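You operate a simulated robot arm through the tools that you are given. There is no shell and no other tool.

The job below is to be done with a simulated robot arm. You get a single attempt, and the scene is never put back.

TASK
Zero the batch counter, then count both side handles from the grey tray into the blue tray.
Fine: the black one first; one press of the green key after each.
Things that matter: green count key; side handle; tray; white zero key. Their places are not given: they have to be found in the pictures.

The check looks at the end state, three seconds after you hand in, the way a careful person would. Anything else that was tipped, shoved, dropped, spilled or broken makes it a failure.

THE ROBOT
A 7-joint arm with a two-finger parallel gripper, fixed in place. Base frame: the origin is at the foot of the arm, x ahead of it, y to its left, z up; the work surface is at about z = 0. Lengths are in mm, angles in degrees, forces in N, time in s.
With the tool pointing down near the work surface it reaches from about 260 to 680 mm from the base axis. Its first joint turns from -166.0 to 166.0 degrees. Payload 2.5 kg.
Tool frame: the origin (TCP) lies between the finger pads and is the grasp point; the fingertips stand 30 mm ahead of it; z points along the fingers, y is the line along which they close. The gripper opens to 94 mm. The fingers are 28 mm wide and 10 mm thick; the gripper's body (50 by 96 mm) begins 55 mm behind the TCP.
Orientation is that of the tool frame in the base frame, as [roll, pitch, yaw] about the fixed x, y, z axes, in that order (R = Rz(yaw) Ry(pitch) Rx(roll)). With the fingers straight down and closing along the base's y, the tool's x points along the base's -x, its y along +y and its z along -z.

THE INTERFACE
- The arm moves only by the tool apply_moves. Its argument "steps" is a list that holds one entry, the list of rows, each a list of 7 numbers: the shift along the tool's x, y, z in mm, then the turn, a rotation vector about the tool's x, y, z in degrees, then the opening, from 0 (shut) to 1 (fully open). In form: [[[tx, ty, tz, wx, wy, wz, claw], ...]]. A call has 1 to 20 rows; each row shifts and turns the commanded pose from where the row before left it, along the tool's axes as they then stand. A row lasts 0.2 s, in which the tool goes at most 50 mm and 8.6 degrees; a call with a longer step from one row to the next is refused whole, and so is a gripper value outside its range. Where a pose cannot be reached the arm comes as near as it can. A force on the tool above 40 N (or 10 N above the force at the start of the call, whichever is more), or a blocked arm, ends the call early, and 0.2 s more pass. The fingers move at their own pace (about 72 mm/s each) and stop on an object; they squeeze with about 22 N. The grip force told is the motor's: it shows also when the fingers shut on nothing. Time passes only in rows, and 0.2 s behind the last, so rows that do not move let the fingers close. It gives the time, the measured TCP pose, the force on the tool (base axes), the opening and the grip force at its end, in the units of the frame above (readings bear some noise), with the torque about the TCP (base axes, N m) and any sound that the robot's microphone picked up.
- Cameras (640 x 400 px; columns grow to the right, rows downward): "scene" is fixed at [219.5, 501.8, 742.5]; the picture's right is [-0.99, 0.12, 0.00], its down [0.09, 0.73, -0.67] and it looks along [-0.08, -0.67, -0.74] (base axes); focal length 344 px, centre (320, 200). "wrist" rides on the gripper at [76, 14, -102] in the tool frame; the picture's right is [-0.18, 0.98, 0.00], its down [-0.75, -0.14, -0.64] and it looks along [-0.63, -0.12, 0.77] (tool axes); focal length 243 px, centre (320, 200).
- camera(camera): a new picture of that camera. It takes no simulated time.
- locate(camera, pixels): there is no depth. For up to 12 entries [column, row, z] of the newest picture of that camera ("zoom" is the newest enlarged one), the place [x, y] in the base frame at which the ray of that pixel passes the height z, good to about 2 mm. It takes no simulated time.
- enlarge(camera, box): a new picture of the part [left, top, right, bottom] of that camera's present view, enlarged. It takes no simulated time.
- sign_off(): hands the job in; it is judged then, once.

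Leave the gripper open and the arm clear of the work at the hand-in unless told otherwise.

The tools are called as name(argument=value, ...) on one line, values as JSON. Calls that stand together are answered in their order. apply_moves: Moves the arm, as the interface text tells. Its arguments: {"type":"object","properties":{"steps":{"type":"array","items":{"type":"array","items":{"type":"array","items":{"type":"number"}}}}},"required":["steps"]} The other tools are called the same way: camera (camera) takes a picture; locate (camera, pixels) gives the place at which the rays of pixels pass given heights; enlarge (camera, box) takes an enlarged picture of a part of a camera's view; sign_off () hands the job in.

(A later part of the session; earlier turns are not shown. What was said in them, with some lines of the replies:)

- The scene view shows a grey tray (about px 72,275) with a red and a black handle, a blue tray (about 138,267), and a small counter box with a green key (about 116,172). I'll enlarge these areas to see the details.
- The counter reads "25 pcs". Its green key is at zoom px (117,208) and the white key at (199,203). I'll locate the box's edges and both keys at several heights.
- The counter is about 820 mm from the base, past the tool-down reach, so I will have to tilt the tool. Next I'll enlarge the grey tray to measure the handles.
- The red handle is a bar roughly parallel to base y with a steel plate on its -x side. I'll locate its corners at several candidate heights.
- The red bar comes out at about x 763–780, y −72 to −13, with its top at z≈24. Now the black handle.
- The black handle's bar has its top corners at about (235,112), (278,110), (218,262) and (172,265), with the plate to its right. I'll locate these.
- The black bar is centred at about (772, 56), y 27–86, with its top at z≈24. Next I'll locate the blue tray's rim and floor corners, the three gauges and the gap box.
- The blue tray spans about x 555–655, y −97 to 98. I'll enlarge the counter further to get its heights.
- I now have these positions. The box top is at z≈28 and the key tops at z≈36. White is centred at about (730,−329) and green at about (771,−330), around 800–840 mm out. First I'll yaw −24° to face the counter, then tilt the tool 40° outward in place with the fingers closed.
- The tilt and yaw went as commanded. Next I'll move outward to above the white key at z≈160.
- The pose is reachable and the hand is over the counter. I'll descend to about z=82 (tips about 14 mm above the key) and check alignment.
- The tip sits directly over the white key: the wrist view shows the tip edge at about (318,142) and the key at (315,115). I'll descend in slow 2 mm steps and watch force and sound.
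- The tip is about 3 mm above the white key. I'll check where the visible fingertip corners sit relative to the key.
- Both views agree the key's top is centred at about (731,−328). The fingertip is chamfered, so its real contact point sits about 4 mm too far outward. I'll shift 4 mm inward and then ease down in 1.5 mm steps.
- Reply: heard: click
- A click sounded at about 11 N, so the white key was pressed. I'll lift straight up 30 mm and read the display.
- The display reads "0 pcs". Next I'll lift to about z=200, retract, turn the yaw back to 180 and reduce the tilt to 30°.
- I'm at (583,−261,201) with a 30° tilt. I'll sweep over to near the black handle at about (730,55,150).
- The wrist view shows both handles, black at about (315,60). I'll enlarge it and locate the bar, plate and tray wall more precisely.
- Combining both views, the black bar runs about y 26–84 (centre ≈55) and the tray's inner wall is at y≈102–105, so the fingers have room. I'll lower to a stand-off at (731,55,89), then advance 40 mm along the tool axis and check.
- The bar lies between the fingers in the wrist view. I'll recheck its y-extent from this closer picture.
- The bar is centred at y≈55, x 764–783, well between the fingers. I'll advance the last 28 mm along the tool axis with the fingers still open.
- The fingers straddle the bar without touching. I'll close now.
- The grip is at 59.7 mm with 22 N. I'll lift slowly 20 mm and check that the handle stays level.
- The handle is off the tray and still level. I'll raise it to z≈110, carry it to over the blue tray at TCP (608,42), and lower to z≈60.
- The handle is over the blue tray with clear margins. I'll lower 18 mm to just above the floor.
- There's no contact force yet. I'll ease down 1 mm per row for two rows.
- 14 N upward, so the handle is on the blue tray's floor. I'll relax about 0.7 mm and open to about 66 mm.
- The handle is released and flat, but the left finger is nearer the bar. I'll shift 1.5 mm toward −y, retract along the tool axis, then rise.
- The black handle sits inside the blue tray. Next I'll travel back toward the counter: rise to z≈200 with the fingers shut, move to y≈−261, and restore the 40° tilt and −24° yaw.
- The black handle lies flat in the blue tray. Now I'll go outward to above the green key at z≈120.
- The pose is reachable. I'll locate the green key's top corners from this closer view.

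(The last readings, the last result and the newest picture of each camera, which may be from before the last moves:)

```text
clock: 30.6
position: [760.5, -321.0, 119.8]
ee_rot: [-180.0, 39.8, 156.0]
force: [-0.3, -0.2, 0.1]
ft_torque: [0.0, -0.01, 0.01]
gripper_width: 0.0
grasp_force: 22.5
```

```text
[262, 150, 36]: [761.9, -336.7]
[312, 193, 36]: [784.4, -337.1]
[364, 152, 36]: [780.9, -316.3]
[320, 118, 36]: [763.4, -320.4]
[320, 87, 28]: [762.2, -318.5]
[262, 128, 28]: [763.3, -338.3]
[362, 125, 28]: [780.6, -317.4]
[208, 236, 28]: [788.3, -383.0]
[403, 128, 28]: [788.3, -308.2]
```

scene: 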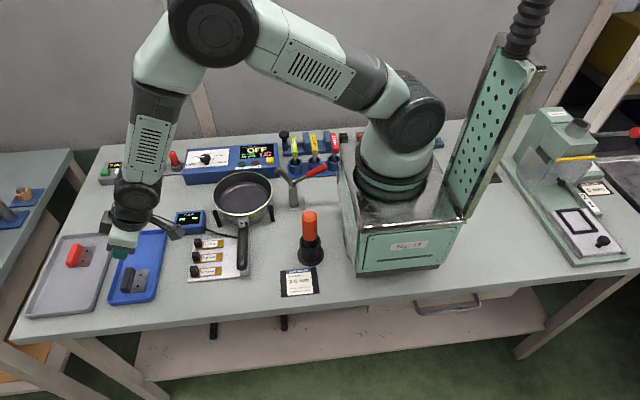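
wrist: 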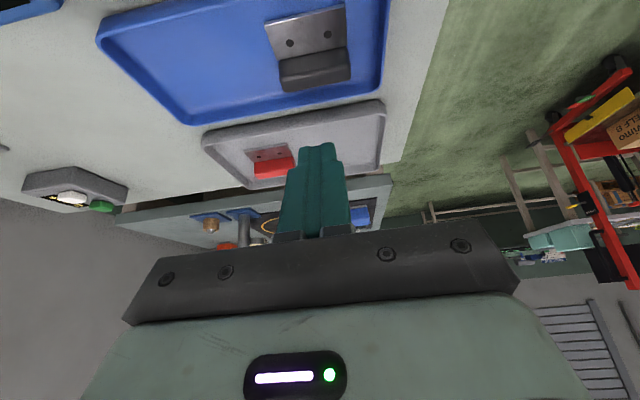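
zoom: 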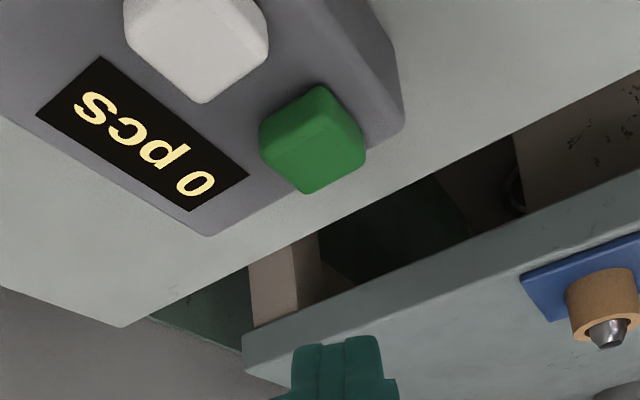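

The green key is centred at about (772,−328). I'll shift about 2 mm toward −perp and descend to z≈82.

apply_moves(steps=[[[7.9, -0.67, 9.9, 0, 0, 0, 0], [7.9, -0.67, 9.9, 0, 0, 0, 0], [7.9, -0.67, 9.9, 0, 0, 0, 0], [0, 0, 0, 0, 0, 0, 0]]])

enlarge(camera="scene", box=[88, 150, 136, 190])

enlarge(camera="wrist", box=[200, 20, 440, 170])

```text
clock: 31.6
position: [755.4, -322.8, 81.6]
ee_rot: [-180.0, 40.0, 156.0]
force: [0.4, 0.3, 0.2]
ft_torque: [-0.01, 0.01, -0.03]
gripper_width: 0.0
grasp_force: 22.0
out of reach, approached as far as the arm can: row 2
```

```text
10.00 times, centred on (112, 170) of scene
```

zoom: 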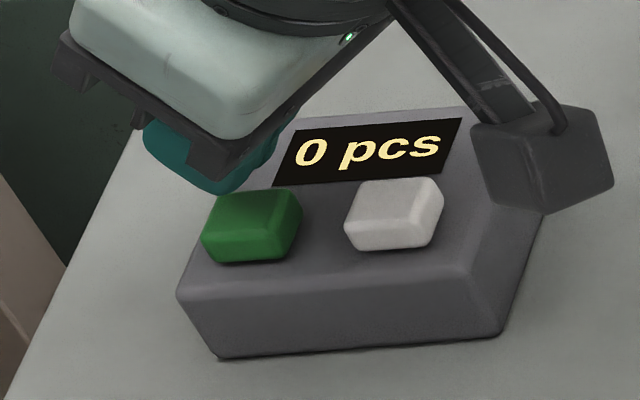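

```text
2.67 times, centred on (320, 95) of wrist
```

zoom: 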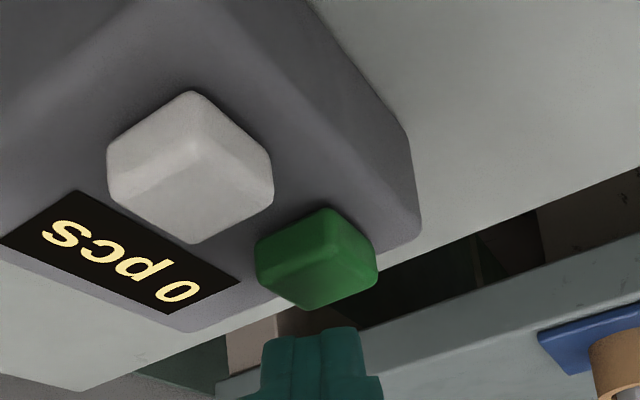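

The arm reached its limit at 40° tilt, since the green key is about 838 mm out. A steeper tilt of 50° gives more reach, so I'll back up and in a little and then tilt further.

apply_moves(steps=[[[-4.6, 0, -28.8, 0, 0, 0, 0], [0, 0, 0, 0, 0, 0, 0], [0, 0, 0, 0, -5, 0, 0], [0, 0, 0, 0, -5, 0, 0], [0, 0, 0, 0, 0, 0, 0]]])

```text
clock: 32.8
position: [742.6, -318.0, 108.8]
ee_rot: [-180.0, 50.1, 156.1]
force: [-0.5, -0.2, -0.2]
ft_torque: [0.01, 0.02, 0.01]
gripper_width: 0.0
grasp_force: 22.5
```

The 50° tilt is reached at (742.6,−318,108.8). I'll move to about 14 mm above contact over the green key.

apply_moves(steps=[[[4.73, 0.67, 9.3, 0, 0, 0, 0], [4.73, 0.67, 9.3, 0, 0, 0, 0], [4.73, 0.67, 9.3, 0, 0, 0, 0], [0, 0, 0, 0, 0, 0, 0]]])

enlarge(camera="scene", box=[76, 135, 172, 195])

enlarge(camera="wrist", box=[200, 20, 440, 170])

```text
clock: 33.8
position: [755.1, -318.5, 80.4]
ee_rot: [179.9, 50.0, 156.0]
force: [-0.4, 0.0, 0.8]
ft_torque: [-0.02, -0.02, 0.0]
gripper_width: 0.0
grasp_force: 22.2
```

```text
6.67 times, centred on (124, 165) of scene
```

zoom: 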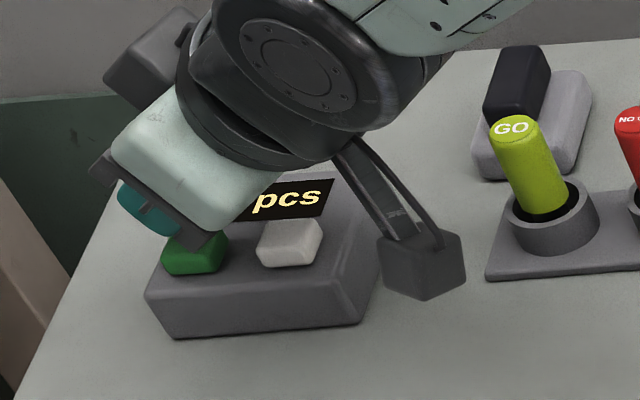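

```text
2.67 times, centred on (320, 95) of wrist
```

zoom: 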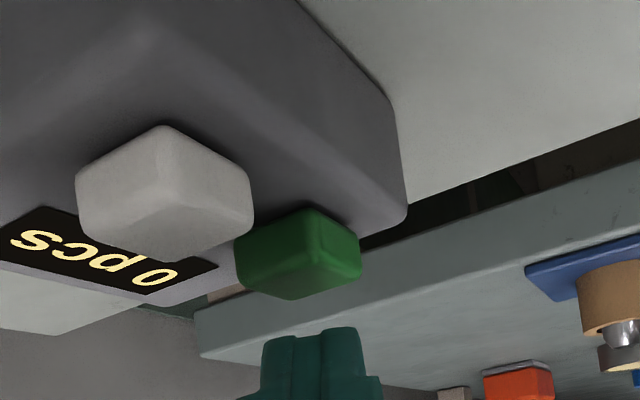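

The tip is about 3 mm to the +perp side of the green key. I'll shift 2.5 mm and descend 10 mm in 2 mm steps, checking for contact.

apply_moves(steps=[[[0, -2.5, 0, 0, 0, 0, 0], [1.53, 0, 1.286, 0, 0, 0, 0], [1.53, 0, 1.286, 0, 0, 0, 0], [1.53, 0, 1.286, 0, 0, 0, 0], [1.53, 0, 1.286, 0, 0, 0, 0], [1.53, 0, 1.286, 0, 0, 0, 0]]])

enlarge(camera="wrist", box=[200, 20, 440, 170])

enlarge(camera="scene", box=[88, 150, 136, 190])

```text
clock: 35.2
position: [755.6, -321.6, 70.5]
ee_rot: [179.9, 50.1, 156.0]
force: [-0.7, -0.4, 0.2]
ft_torque: [-0.03, -0.02, 0.02]
gripper_width: 0.0
grasp_force: 22.2
```

```text
2.67 times, centred on (320, 95) of wrist
```

zoom: 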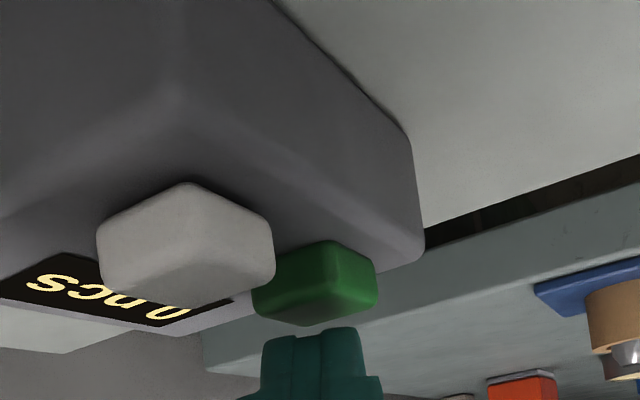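

```text
10.00 times, centred on (112, 170) of scene
```

zoom: 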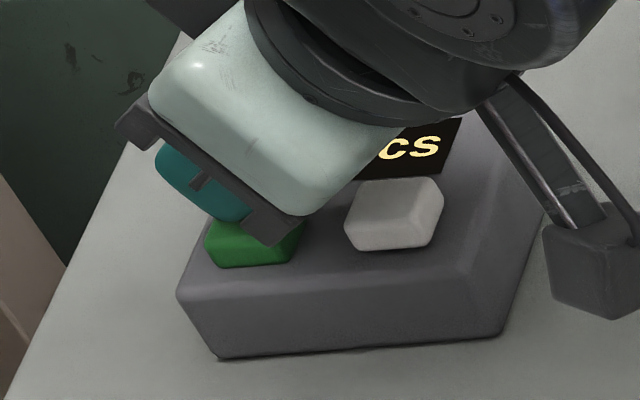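

The tip is aligned with the green key (tip centre 311, key centre 315 in the zoom). I'll continue down in 1.5 mm steps.

apply_moves(steps=[[[1.149, 0, 0.964, 0, 0, 0, 0], [1.149, 0, 0.964, 0, 0, 0, 0], [1.149, 0, 0.964, 0, 0, 0, 0], [1.149, 0, 0.964, 0, 0, 0, 0]]])

```text
clock: 36.2
position: [755.9, -323.7, 66.3]
ee_rot: [180.0, 50.3, 156.1]
force: [-2.5, 0.8, 14.1]
ft_torque: [-0.06, -0.11, -0.06]
gripper_width: 0.0
grasp_force: 22.2
heard: click
```

A click sounded at 14 N. I'll lift 30 mm straight up and read the display.

apply_moves(steps=[[[-7.66, 0, -6.43, 0, 0, 0, 0], [-7.66, 0, -6.43, 0, 0, 0, 0], [-7.66, 0, -6.43, 0, 0, 0, 0], [0, 0, 0, 0, 0, 0, 0]]])

enlarge(camera="wrist", box=[160, 0, 440, 170])

enlarge(camera="scene", box=[76, 135, 172, 195])

```text
clock: 37.2
position: [753.3, -321.7, 94.7]
ee_rot: [-180.0, 49.9, 156.1]
force: [0.3, 0.7, 0.2]
ft_torque: [0.0, -0.01, -0.01]
gripper_width: 0.0
grasp_force: 22.8
```

```text
2.29 times, centred on (300, 85) of wrist
```

zoom: 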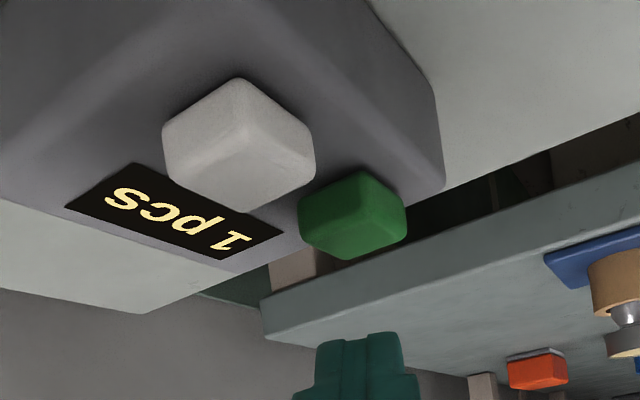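

```text
6.67 times, centred on (124, 165) of scene
```

zoom: 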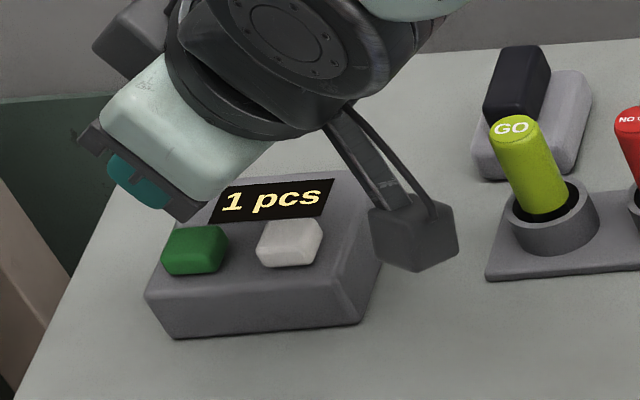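

The display reads "1 pcs". Now for the red handle: I'll rise, retract, and return to a 30° tilt and 180° yaw with the gripper open to about 69 mm.

apply_moves(steps=[[[-26.8, 0, -22.5, 0, 0, 0, 0], [-26.8, 0, -22.5, 0, 0, 0, 0], [-26.8, 0, -22.5, 0, 0, 0, 0], [23.1, 0, -27.6, 0, 0, 0, 0], [23.1, 0, -27.6, 0, 0, 0, 0], [23.1, 0, -27.6, 0, 0, 0, 0], [23.1, 0, -27.6, 0, 0, 0, 0], [23.1, 0, -27.6, 0, 0, 0, 0], [0, 0, 0, 0, 5, 0, 0], [0, 0, 0, 0, 5, 0, 0], [0, 0, 0, 0, 5, 0, 0], [0, 0, 0, 0, 5, 0, 0], [0, 0, 0, -4, 0, -6.928, 0.3], [0, 0, 0, -4, 0, -6.928, 0.73], [0, 0, 0, -4, 0, -6.928, 0.73], [0, 0, 0, 0, 0, 0, 0.73]]])

```text
clock: 40.6
position: [591.1, -249.5, 199.1]
ee_rot: [180.0, 30.0, -179.9]
force: [0.0, -0.4, 0.2]
ft_torque: [0.01, 0.02, 0.01]
gripper_width: 68.6
grasp_force: 0.0
```

I'll move to a stand-off above and inward of the red handle, at about (731,−44,130).

apply_moves(steps=[[[-12.4, 29.3, 18.5, 0, 0, 0, 0.73], [-12.4, 29.3, 18.5, 0, 0, 0, 0.73], [-12.4, 29.3, 18.5, 0, 0, 0, 0.73], [-12.4, 29.3, 18.5, 0, 0, 0, 0.73], [-12.4, 29.3, 18.5, 0, 0, 0, 0.73], [-12.4, 29.3, 18.5, 0, 0, 0, 0.73], [-12.4, 29.3, 18.5, 0, 0, 0, 0.73], [0, 0, 0, 0, 0, 0, 0.73]]])

enlarge(camera="wrist", box=[200, 0, 440, 150])

```text
clock: 42.4
position: [733.1, -46.2, 129.7]
ee_rot: [180.0, 30.0, 180.0]
force: [1.6, -0.5, -0.5]
ft_torque: [-0.04, 0.02, -0.02]
gripper_width: 68.5
grasp_force: 0.2
```

```text
2.67 times, centred on (320, 75) of wrist
```

zoom: 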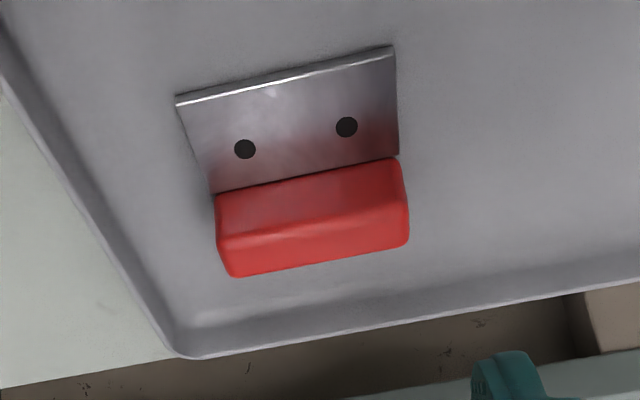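

locate(camera="zoom", pixels=[[212, 195, 7], [398, 157, 7], [176, 103, 7], [394, 48, 7], [219, 238, 24], [406, 205, 24], [236, 276, 24], [408, 241, 24], [120, 275, 4]])

```text
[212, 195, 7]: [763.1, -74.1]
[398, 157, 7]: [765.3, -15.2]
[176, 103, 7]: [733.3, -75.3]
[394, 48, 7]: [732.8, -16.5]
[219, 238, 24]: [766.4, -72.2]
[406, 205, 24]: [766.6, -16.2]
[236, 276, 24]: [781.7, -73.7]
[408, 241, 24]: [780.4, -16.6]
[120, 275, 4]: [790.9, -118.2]
```

The red bar is y −74 to −16 (centre −45), x 764–782, the same layout as the black one. I'll lower to the stand-off and advance 30 mm along the tool axis.

apply_moves(steps=[[[10.65, 0, 16.95, 0, 0, 0, 0.73], [10.65, 0, 16.95, 0, 0, 0, 0.73], [0, 0, 10, 0, 0, 0, 0.73], [0, 0, 10, 0, 0, 0, 0.73], [0, 0, 10, 0, 0, 0, 0.73], [0, 0, 0, 0, 0, 0, 0.73]]])

enlarge(camera="wrist", box=[200, 60, 440, 210])

```text
clock: 43.8
position: [743.3, -44.9, 64.0]
ee_rot: [180.0, 30.0, -179.9]
force: [1.2, -0.1, -0.9]
ft_torque: [-0.01, -0.02, -0.01]
gripper_width: 68.5
grasp_force: 0.0
```

```text
2.67 times, centred on (320, 135) of wrist
```

zoom: 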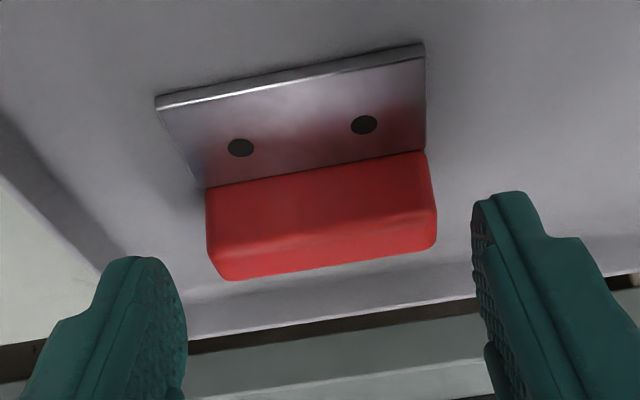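

The alignment matches the black pick. I'll advance the final 28 mm along the tool axis and check.

apply_moves(steps=[[[0, 0, 9.5, 0, 0, 0, 0.73], [0, 0, 9.5, 0, 0, 0, 0.73], [0, 0, 9, 0, 0, 0, 0.73], [0, 0, 0, 0, 0, 0, 0.73]]])

enlarge(camera="wrist", box=[200, 60, 440, 210])

```text
clock: 44.8
position: [757.8, -44.0, 39.8]
ee_rot: [-179.9, 30.1, 179.9]
force: [-0.6, 0.0, -0.7]
ft_torque: [0.0, 0.01, 0.01]
gripper_width: 68.5
grasp_force: 0.1
```

```text
2.67 times, centred on (320, 135) of wrist
```

zoom: 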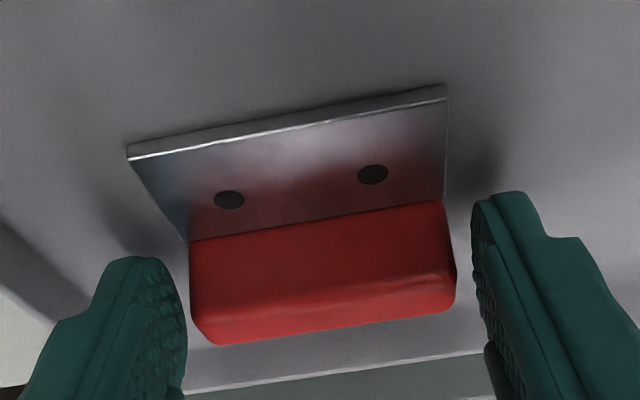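

The fingers straddle the red bar the same way as before. I'll close now, then lift slowly.

apply_moves(steps=[[[0, 0, 0, 0, 0, 0, 0.3], [0, 0, 0, 0, 0, 0, 0.3], [0, 0, 0, 0, 0, 0, 0.3], [0, 0, 0, 0, 0, 0, 0.3]]])

```text
clock: 45.8
position: [757.1, -44.7, 39.4]
ee_rot: [-180.0, 30.1, 180.0]
force: [0.2, 0.9, 0.4]
ft_torque: [-0.02, -0.02, 0.0]
gripper_width: 59.8
grasp_force: 21.7
```

The grip is 59.8 mm at 21.7 N. I'll lift 25 mm slowly and check.

apply_moves(steps=[[[-1.25, 0, -2.17, 0, 0, 0, 0.3], [-2.5, 0, -4.33, 0, 0, 0, 0.3], [-2.5, 0, -4.33, 0, 0, 0, 0.3], [-3.75, 0, -6.5, 0, 0, 0, 0.3], [-2.5, 0, -4.33, 0, 0, 0, 0.3]]])

enlarge(camera="wrist", box=[200, 60, 440, 210])

enlarge(camera="scene", box=[30, 215, 190, 315])

```text
clock: 47.0
position: [758.1, -42.3, 66.0]
ee_rot: [180.0, 30.0, -180.0]
force: [0.2, 0.0, -0.3]
ft_torque: [0.0, -0.02, 0.01]
gripper_width: 59.5
grasp_force: 21.7
```

```text
2.67 times, centred on (320, 135) of wrist
```

zoom: 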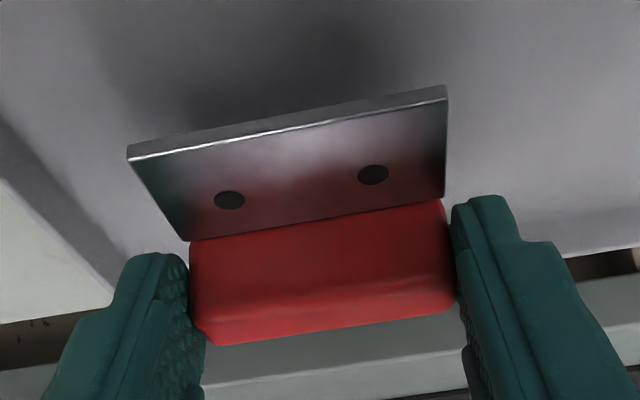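

```text
4.00 times, centred on (110, 265) of scene
```

zoom: 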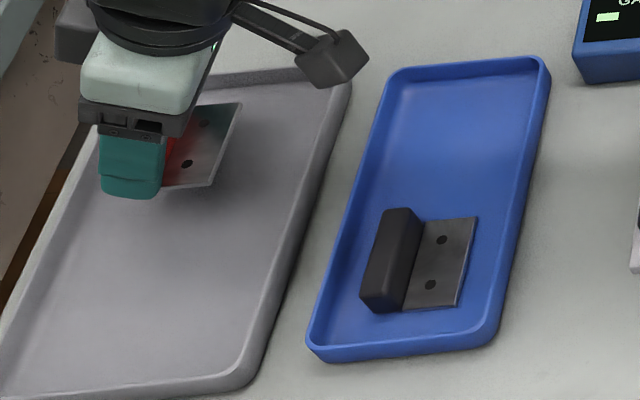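

The red handle is held level. I'll carry it to TCP (608,−45) over the blue tray's free end and lower to z≈60.

apply_moves(steps=[[[-11.25, 0, -19.5, 0, 0, 0, 0.3], [-11.25, 0, -19.5, 0, 0, 0, 0.3], [21.65, -0.1, -12.5, 0, 0, 0, 0.3], [21.65, -0.1, -12.5, 0, 0, 0, 0.3], [21.65, -0.1, -12.5, 0, 0, 0, 0.3], [21.65, -0.1, -12.5, 0, 0, 0, 0.3], [21.65, -0.1, -12.5, 0, 0, 0, 0.3], [21.65, -0.1, -12.5, 0, 0, 0, 0.3], [0, 0, 0, 0, 0, 0, 0.3], [8.33, 0, 14.4, 0, 0, 0, 0.3], [8.33, 0, 14.4, 0, 0, 0, 0.3], [8.33, 0, 14.4, 0, 0, 0, 0.3], [0, 0, 0, 0, 0, 0, 0.3]]])

camera(camera="wrist")

enlarge(camera="scene", box=[82, 215, 226, 315])

```text
clock: 49.8
position: [608.7, -45.1, 60.3]
ee_rot: [-179.9, 30.0, -180.0]
force: [0.1, 0.3, -0.3]
ft_torque: [0.02, 0.01, 0.02]
gripper_width: 59.7
grasp_force: 21.7
```

```text
taken
```

wrist: 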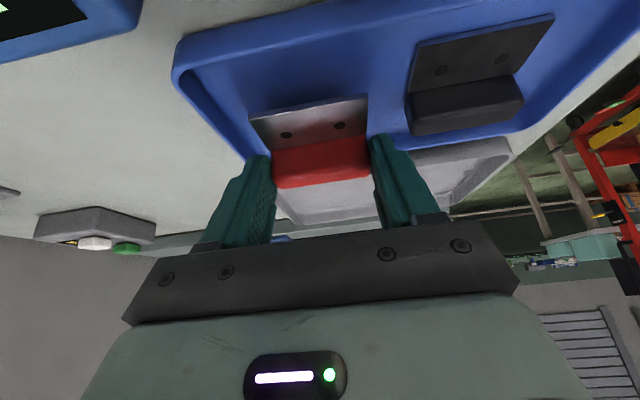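

```text
4.00 times, centred on (154, 265) of scene
```

zoom: 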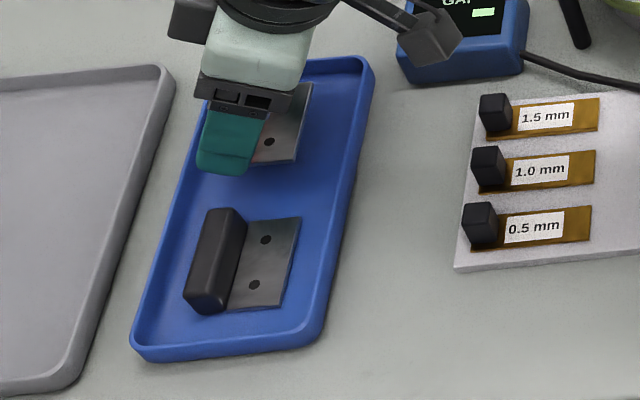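

The position is good, with the red handle over the free end and clear of the black one. I'll lower 18 mm.

apply_moves(steps=[[[3, 0, 5.2, 0, 0, 0, 0.3], [3, 0, 5.2, 0, 0, 0, 0.3], [2, 0, 3.46, 0, 0, 0, 0.3], [1, 0, 1.73, 0, 0, 0, 0.3], [0.5, 0, 0.866, 0, 0, 0, 0.3], [0, 0, 0, 0, 0, 0, 0.3]]])

enlarge(camera="scene", box=[92, 215, 212, 305])

```text
clock: 51.2
position: [608.8, -45.0, 39.4]
ee_rot: [179.9, 30.0, 180.0]
force: [0.3, -0.3, -0.6]
ft_torque: [-0.01, 0.0, -0.01]
gripper_width: 59.6
grasp_force: 21.8
```

```text
4.44 times, centred on (152, 260) of scene
```

zoom: 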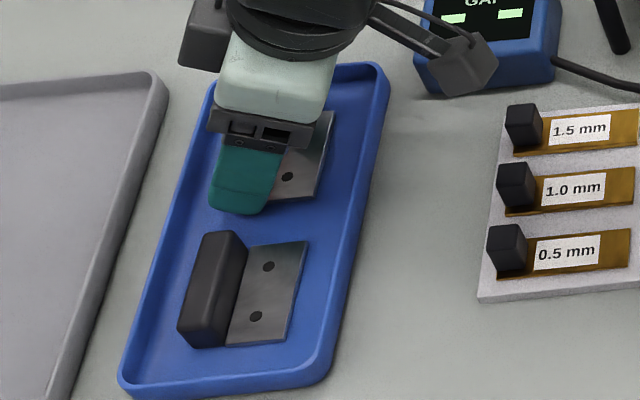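

There's no contact yet at z≈39.4. I'll ease down in 0.7–1 mm steps until it touches the floor.

apply_moves(steps=[[[0.35, 0, 0.6, 0, 0, 0, 0.3], [0.35, 0, 0.6, 0, 0, 0, 0.3]]])

```text
clock: 51.8
position: [608.5, -46.5, 40.6]
ee_rot: [179.9, 29.9, 180.0]
force: [-0.4, -0.3, -0.3]
ft_torque: [-0.01, 0.02, -0.02]
gripper_width: 59.3
grasp_force: 22.0
```

apply_moves(steps=[[[0.35, 0, 0.6, 0, 0, 0, 0.3], [0.35, 0, 0.6, 0, 0, 0, 0.3]]])

```text
clock: 52.4
position: [608.8, -45.5, 40.0]
ee_rot: [180.0, 30.2, -180.0]
force: [-3.6, -1.6, 12.1]
ft_torque: [-0.07, 0.23, 0.01]
gripper_width: 59.8
grasp_force: 22.0
```

12 N upward, so the red handle is on the floor. I'll relax 0.5 mm and open to about 66 mm.

apply_moves(steps=[[[-0.3, 0, -0.5, 0, 0, 0, 0.3], [0, 0, 0, 0, 0, 0, 0.66], [0, 0, 0, 0, 0, 0, 0.7], [0, 0, 0, 0, 0, 0, 0.7]]])

enlarge(camera="wrist", box=[200, 60, 440, 210])

```text
clock: 53.4
position: [608.0, -44.4, 38.2]
ee_rot: [-179.9, 30.1, 179.9]
force: [-0.6, -0.9, -0.2]
ft_torque: [-0.03, 0.0, 0.01]
gripper_width: 66.0
grasp_force: 0.1
```

```text
2.67 times, centred on (320, 135) of wrist
```

zoom: 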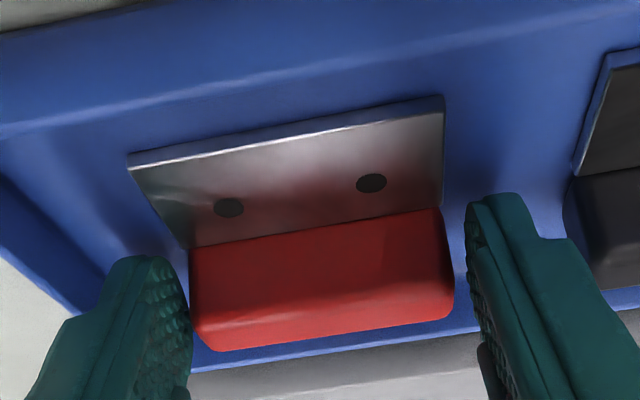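

The red handle is released and flat. I'll retract along the tool axis, rise, and close the fingers.

apply_moves(steps=[[[0, -0.8, 0, 0, 0, 0, 0.7], [0, 0, -5, 0, 0, 0, 0.7], [0, 0, -10, 0, 0, 0, 0.7], [0, 0, -15, 0, 0, 0, 0.7], [0, 0, -15, 0, 0, 0, 0.7], [-15, 0, -26, 0, 0, 0, 0.7], [-15, 0, -26, 0, 0, 0, 0.5], [-15, 0, -26, 0, 0, 0, 0], [0, 0, 0, 0, 0, 0, 0]]])

camera(camera="wrist")

enlarge(camera="scene", box=[30, 215, 190, 315])

```text
clock: 55.4
position: [585.5, -46.3, 167.0]
ee_rot: [180.0, 30.0, 180.0]
force: [-0.9, -0.4, 0.1]
ft_torque: [0.01, -0.02, 0.0]
gripper_width: 0.0
grasp_force: 21.5
```

```text
taken
```

wrist: 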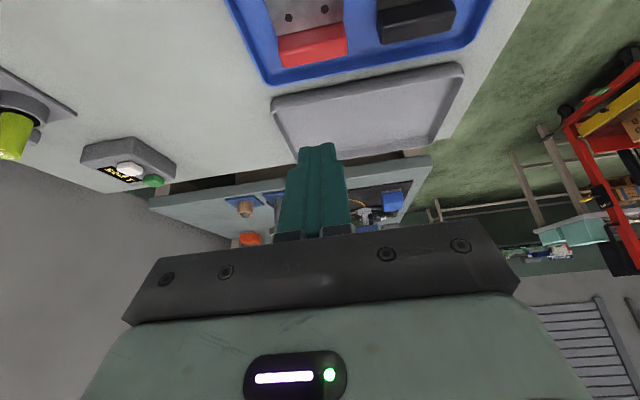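

```text
4.00 times, centred on (110, 265) of scene
```

zoom: 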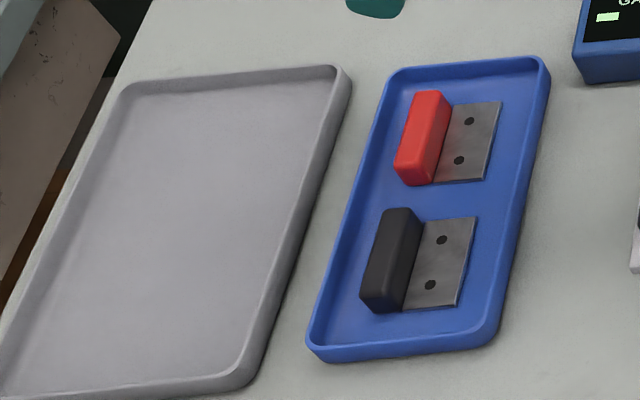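

Both handles lie flat in the blue tray and the grey tray is empty. I'll return toward the counter at z≈200 and set the 50° tilt and −24° yaw.

apply_moves(steps=[[[-4, -40.6, -5.3, 0, 0, 0, 0], [-4, -40.6, -5.3, 0, 0, 0, 0], [-4, -40.6, -5.3, 0, 0, 0, 0], [-4, -40.6, -5.3, 0, 0, 0, 0], [-4, -40.6, -5.3, 0, 0, 0, 0], [0, 0, 0, 0, -5, 0, 0], [0, 0, 0, 0, -5, 0, 0], [0, 0, 0, 0, -5, 0, 0], [0, 0, 0, 0, -5, 0, 0], [0, 0, 0, 6.128, 0, 5.142, 0], [0, 0, 0, 6.128, 0, 5.142, 0], [0, 0, 0, 6.128, 0, 5.142, 0], [0, 0, 0, 0, 0, 0, 0]]])

```text
clock: 58.2
position: [589.2, -249.1, 201.2]
ee_rot: [179.9, 50.1, 156.0]
force: [0.5, 0.0, -0.8]
ft_torque: [-0.03, 0.04, -0.01]
gripper_width: 0.0
grasp_force: 22.1
```

I'm at (589,−249,201) with the 50° tilt. I'll go outward and down to above the green key at z≈95.

apply_moves(steps=[[[-6, 0.17, 34.4, 0, 0, 0, 0], [-6, 0.17, 34.4, 0, 0, 0, 0], [-6, 0.17, 34.4, 0, 0, 0, 0], [-6, 0.17, 34.4, 0, 0, 0, 0], [-6, 0.17, 34.4, 0, 0, 0, 0], [-6, 0.17, 34.4, 0, 0, 0, 0], [0, 0, 0, 0, 0, 0, 0]]])

enlarge(camera="wrist", box=[160, 0, 440, 170])

enlarge(camera="scene", box=[76, 135, 172, 195])

```text
clock: 59.8
position: [756.4, -320.0, 93.3]
ee_rot: [180.0, 50.0, 155.9]
force: [0.4, -0.1, -0.1]
ft_torque: [-0.01, 0.0, -0.02]
gripper_width: 0.0
grasp_force: 21.8
```

```text
2.29 times, centred on (300, 85) of wrist
```

zoom: 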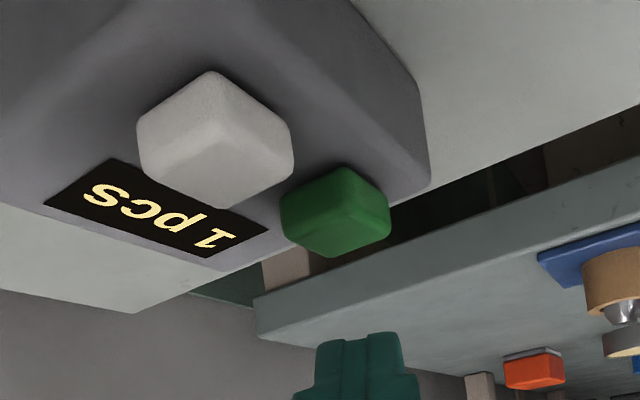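

```text
6.67 times, centred on (124, 165) of scene
```

zoom: 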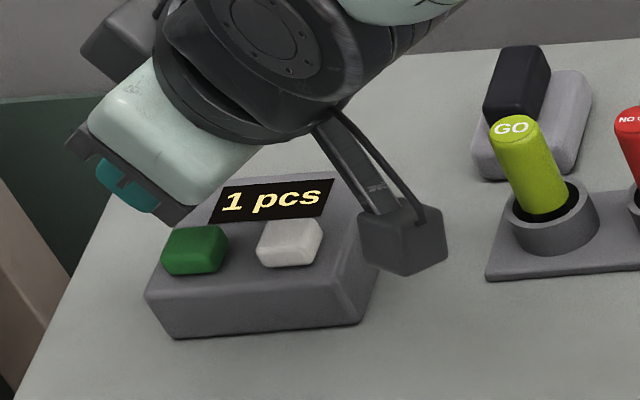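

The tip is about 4.5 mm further toward +perp than for the last press. I'll correct that and descend about 20 mm.

apply_moves(steps=[[[0, -4.5, 0, 0, 0, 0, 0], [5.1, 0, 4.29, 0, 0, 0, 0], [5.1, 0, 4.29, 0, 0, 0, 0], [5.1, 0, 4.29, 0, 0, 0, 0], [0, 0, 0, 0, 0, 0, 0]]])

enlarge(camera="wrist", box=[200, 20, 440, 170])

enlarge(camera="scene", box=[88, 150, 136, 190])

```text
clock: 61.0
position: [753.1, -326.6, 74.8]
ee_rot: [-180.0, 50.0, 156.0]
force: [0.9, 0.4, -0.8]
ft_torque: [0.01, -0.02, -0.02]
gripper_width: 0.0
grasp_force: 22.4
```

```text
2.67 times, centred on (320, 95) of wrist
```

zoom: 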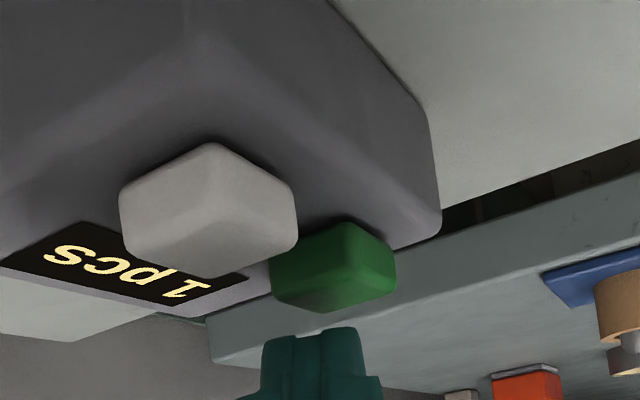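

```text
10.00 times, centred on (112, 170) of scene
```

zoom: 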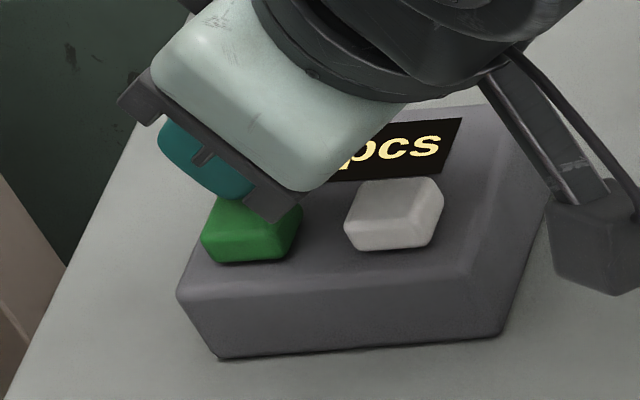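

I overcorrected: the key's centre is at u≈333 against the tip at 311, so the tip should move about 5 mm toward +perp. I'll apply that and recheck before pressing.

apply_moves(steps=[[[0, 5, 0, 0, 0, 0, 0], [1.53, 0, 1.286, 0, 0, 0, 0], [0, 0, 0, 0, 0, 0, 0]]])

enlarge(camera="wrist", box=[200, 20, 440, 170])

enlarge(camera="scene", box=[88, 150, 136, 190])

```text
clock: 61.8
position: [756.2, -321.5, 74.5]
ee_rot: [-180.0, 50.0, 156.0]
force: [0.4, -0.2, -0.2]
ft_torque: [-0.01, -0.01, -0.02]
gripper_width: 0.0
grasp_force: 22.1
```

```text
2.67 times, centred on (320, 95) of wrist
```

zoom: 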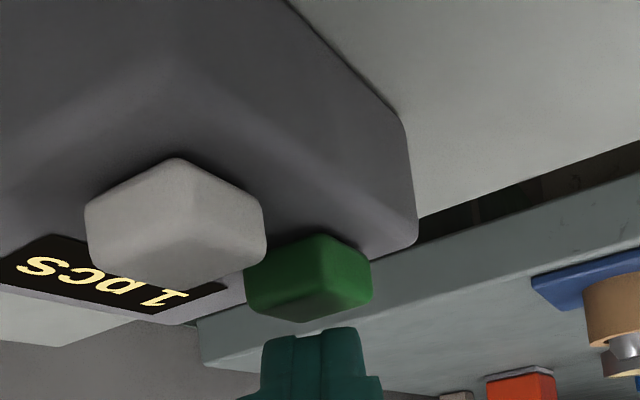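

```text
10.00 times, centred on (112, 170) of scene
```

zoom: 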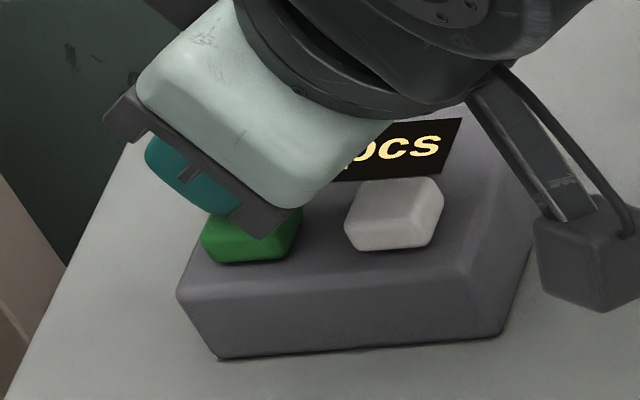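

Now well aligned (key centre 308, tip 311). I'll press down in 1.5 mm steps.

apply_moves(steps=[[[1.149, 0, 0.964, 0, 0, 0, 0], [1.149, 0, 0.964, 0, 0, 0, 0], [1.149, 0, 0.964, 0, 0, 0, 0], [1.149, 0, 0.964, 0, 0, 0, 0]]])

```text
clock: 62.8
position: [755.6, -321.0, 67.6]
ee_rot: [180.0, 50.1, 156.1]
force: [-0.4, 0.5, 1.4]
ft_torque: [-0.04, -0.03, 0.02]
gripper_width: 0.0
grasp_force: 22.7
heard: click
```

A click sounded with light force (1.4 N). Before moving, I'll look at the display from both cameras.

enlarge(camera="wrist", box=[180, 20, 420, 170])

enlarge(camera="scene", box=[88, 150, 136, 190])

```text
2.67 times, centred on (300, 95) of wrist
```

zoom: 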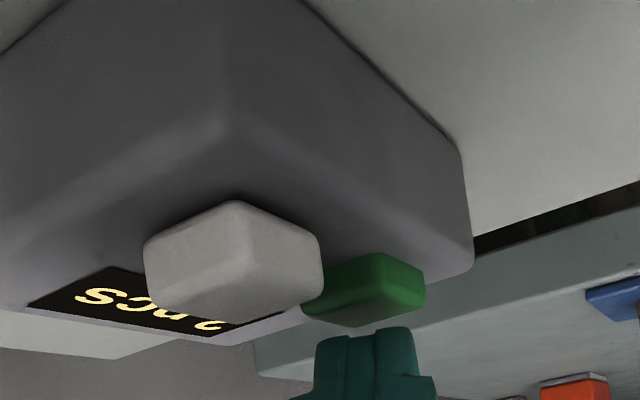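

```text
10.00 times, centred on (112, 170) of scene
```

zoom: 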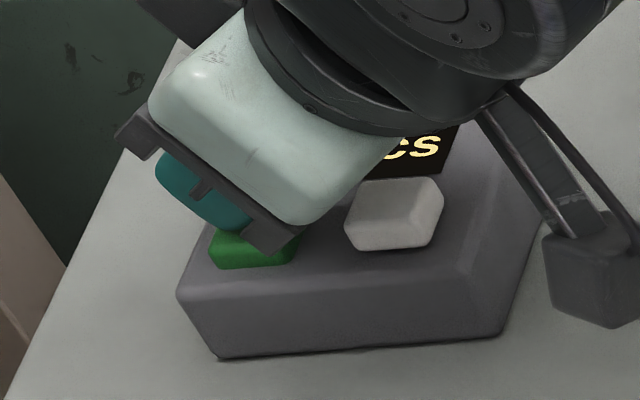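

The partly visible digit now looks like "2". I'll lift straight up 30 mm and confirm.

apply_moves(steps=[[[-7.66, 0, -6.43, 0, 0, 0, 0], [-7.66, 0, -6.43, 0, 0, 0, 0], [-7.66, 0, -6.43, 0, 0, 0, 0], [0, 0, 0, 0, 0, 0, 0]]])

enlarge(camera="scene", box=[76, 135, 172, 195])

enlarge(camera="wrist", box=[160, 0, 440, 170])

```text
clock: 63.8
position: [755.8, -319.6, 99.4]
ee_rot: [179.9, 50.0, 156.0]
force: [-0.7, -1.0, -0.2]
ft_torque: [0.02, -0.02, -0.01]
gripper_width: 0.0
grasp_force: 21.9
```

```text
6.67 times, centred on (124, 165) of scene
```

zoom: 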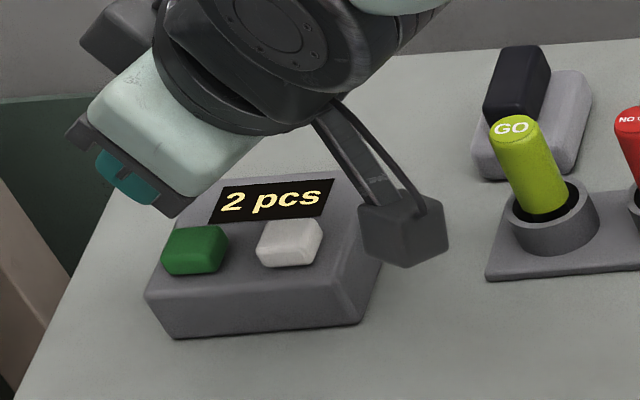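

```text
2.29 times, centred on (300, 85) of wrist
```

zoom: 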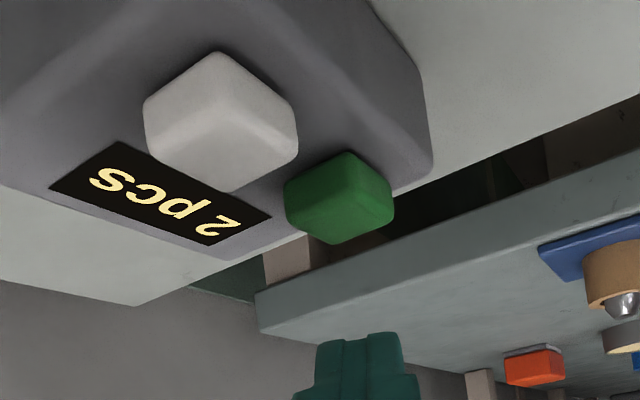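

The display reads "2 pcs". Now I'll rise, retract, take the tilt out and open the gripper, so the arm is clear of the work.

apply_moves(steps=[[[-26.8, 0, -22.5, 0, 0, 0, 0], [-26.8, 0, -22.5, 0, 0, 0, 0], [-26.8, 0, -22.5, 0, 0, 0, 0], [-26.8, 0, -22.5, 0, 0, 0, 0], [23.1, 0, -27.6, 0, 0, 0, 0], [23.1, 0, -27.6, 0, 0, 0, 0], [23.1, 0, -27.6, 0, 0, 0, 0], [23.1, 0, -27.6, 0, 0, 0, 0], [23.1, 0, -27.6, 0, 0, 0, 0], [0, 0, -20, 0, 8, 0, 0], [0, 0, -20, 0, 8, 0, 0], [0, 0, -20, 0, 8, 0, 0], [0, 0, -20, 0, 8, 0, 0.5], [0, 0, -10, 0, 8, 0, 1], [0, 0, 0, 0, 8, 0, 1], [0, 0, 0, 0, 0, 0, 1], [0, 0, 0, 0, 0, 0, 1]]])

camera(camera="scene")

enlarge(camera="scene", box=[30, 215, 190, 315])

enlarge(camera="scene", box=[85, 125, 245, 225])

```text
clock: 67.4
position: [548.2, -227.0, 308.4]
ee_rot: [-179.9, 2.0, 156.1]
force: [0.4, -0.5, 0.6]
ft_torque: [-0.01, -0.01, 0.01]
gripper_width: 94.1
grasp_force: 0.1
```

```text
taken
```

scene: 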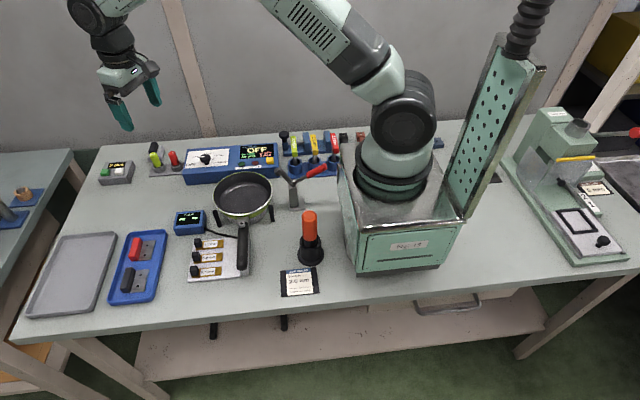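

```text
4.00 times, centred on (110, 265) of scene
```

zoom: 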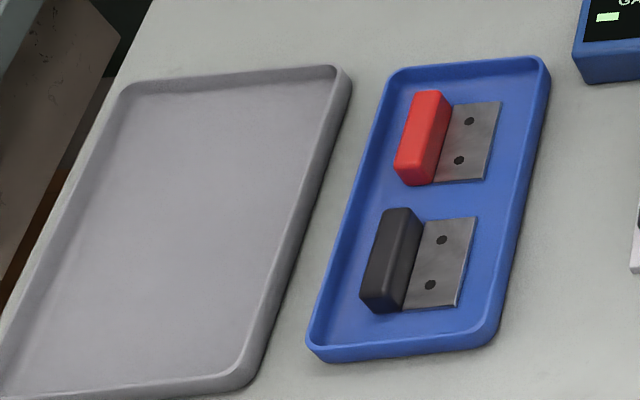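

```text
4.00 times, centred on (165, 175) of scene
```

zoom: 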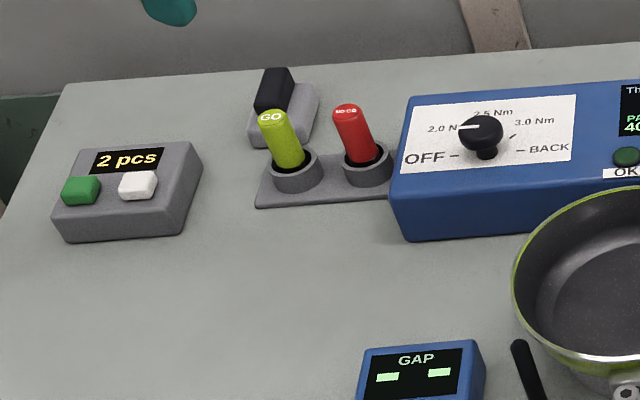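

The counter reads "2 pcs" and both handles lie flat in the blue tray. The grey tray is empty and nothing else has moved. The gripper is open and the arm is clear, so I'm handing in.

sign_off()

```text
The job is handed in.
```

The job is done and handed in. The batch counter was zeroed, both side handles are in the blue tray, and the counter reads "2 pcs".

- **Zeroing:** I pressed the white key once; the display went from "25 pcs" to "0 pcs".
- **Black handle:** I moved it first, then pressed the green key once, and the display read "1 pcs".
- **Red handle:** I moved it second, then pressed the green key once, and the display read "2 pcs".

In the final pictures both handles lie flat in the blue tray, the grey tray is empty, and nothing else looks moved. I left the gripper open and the arm clear of the work. The check's verdict was not shown to me.
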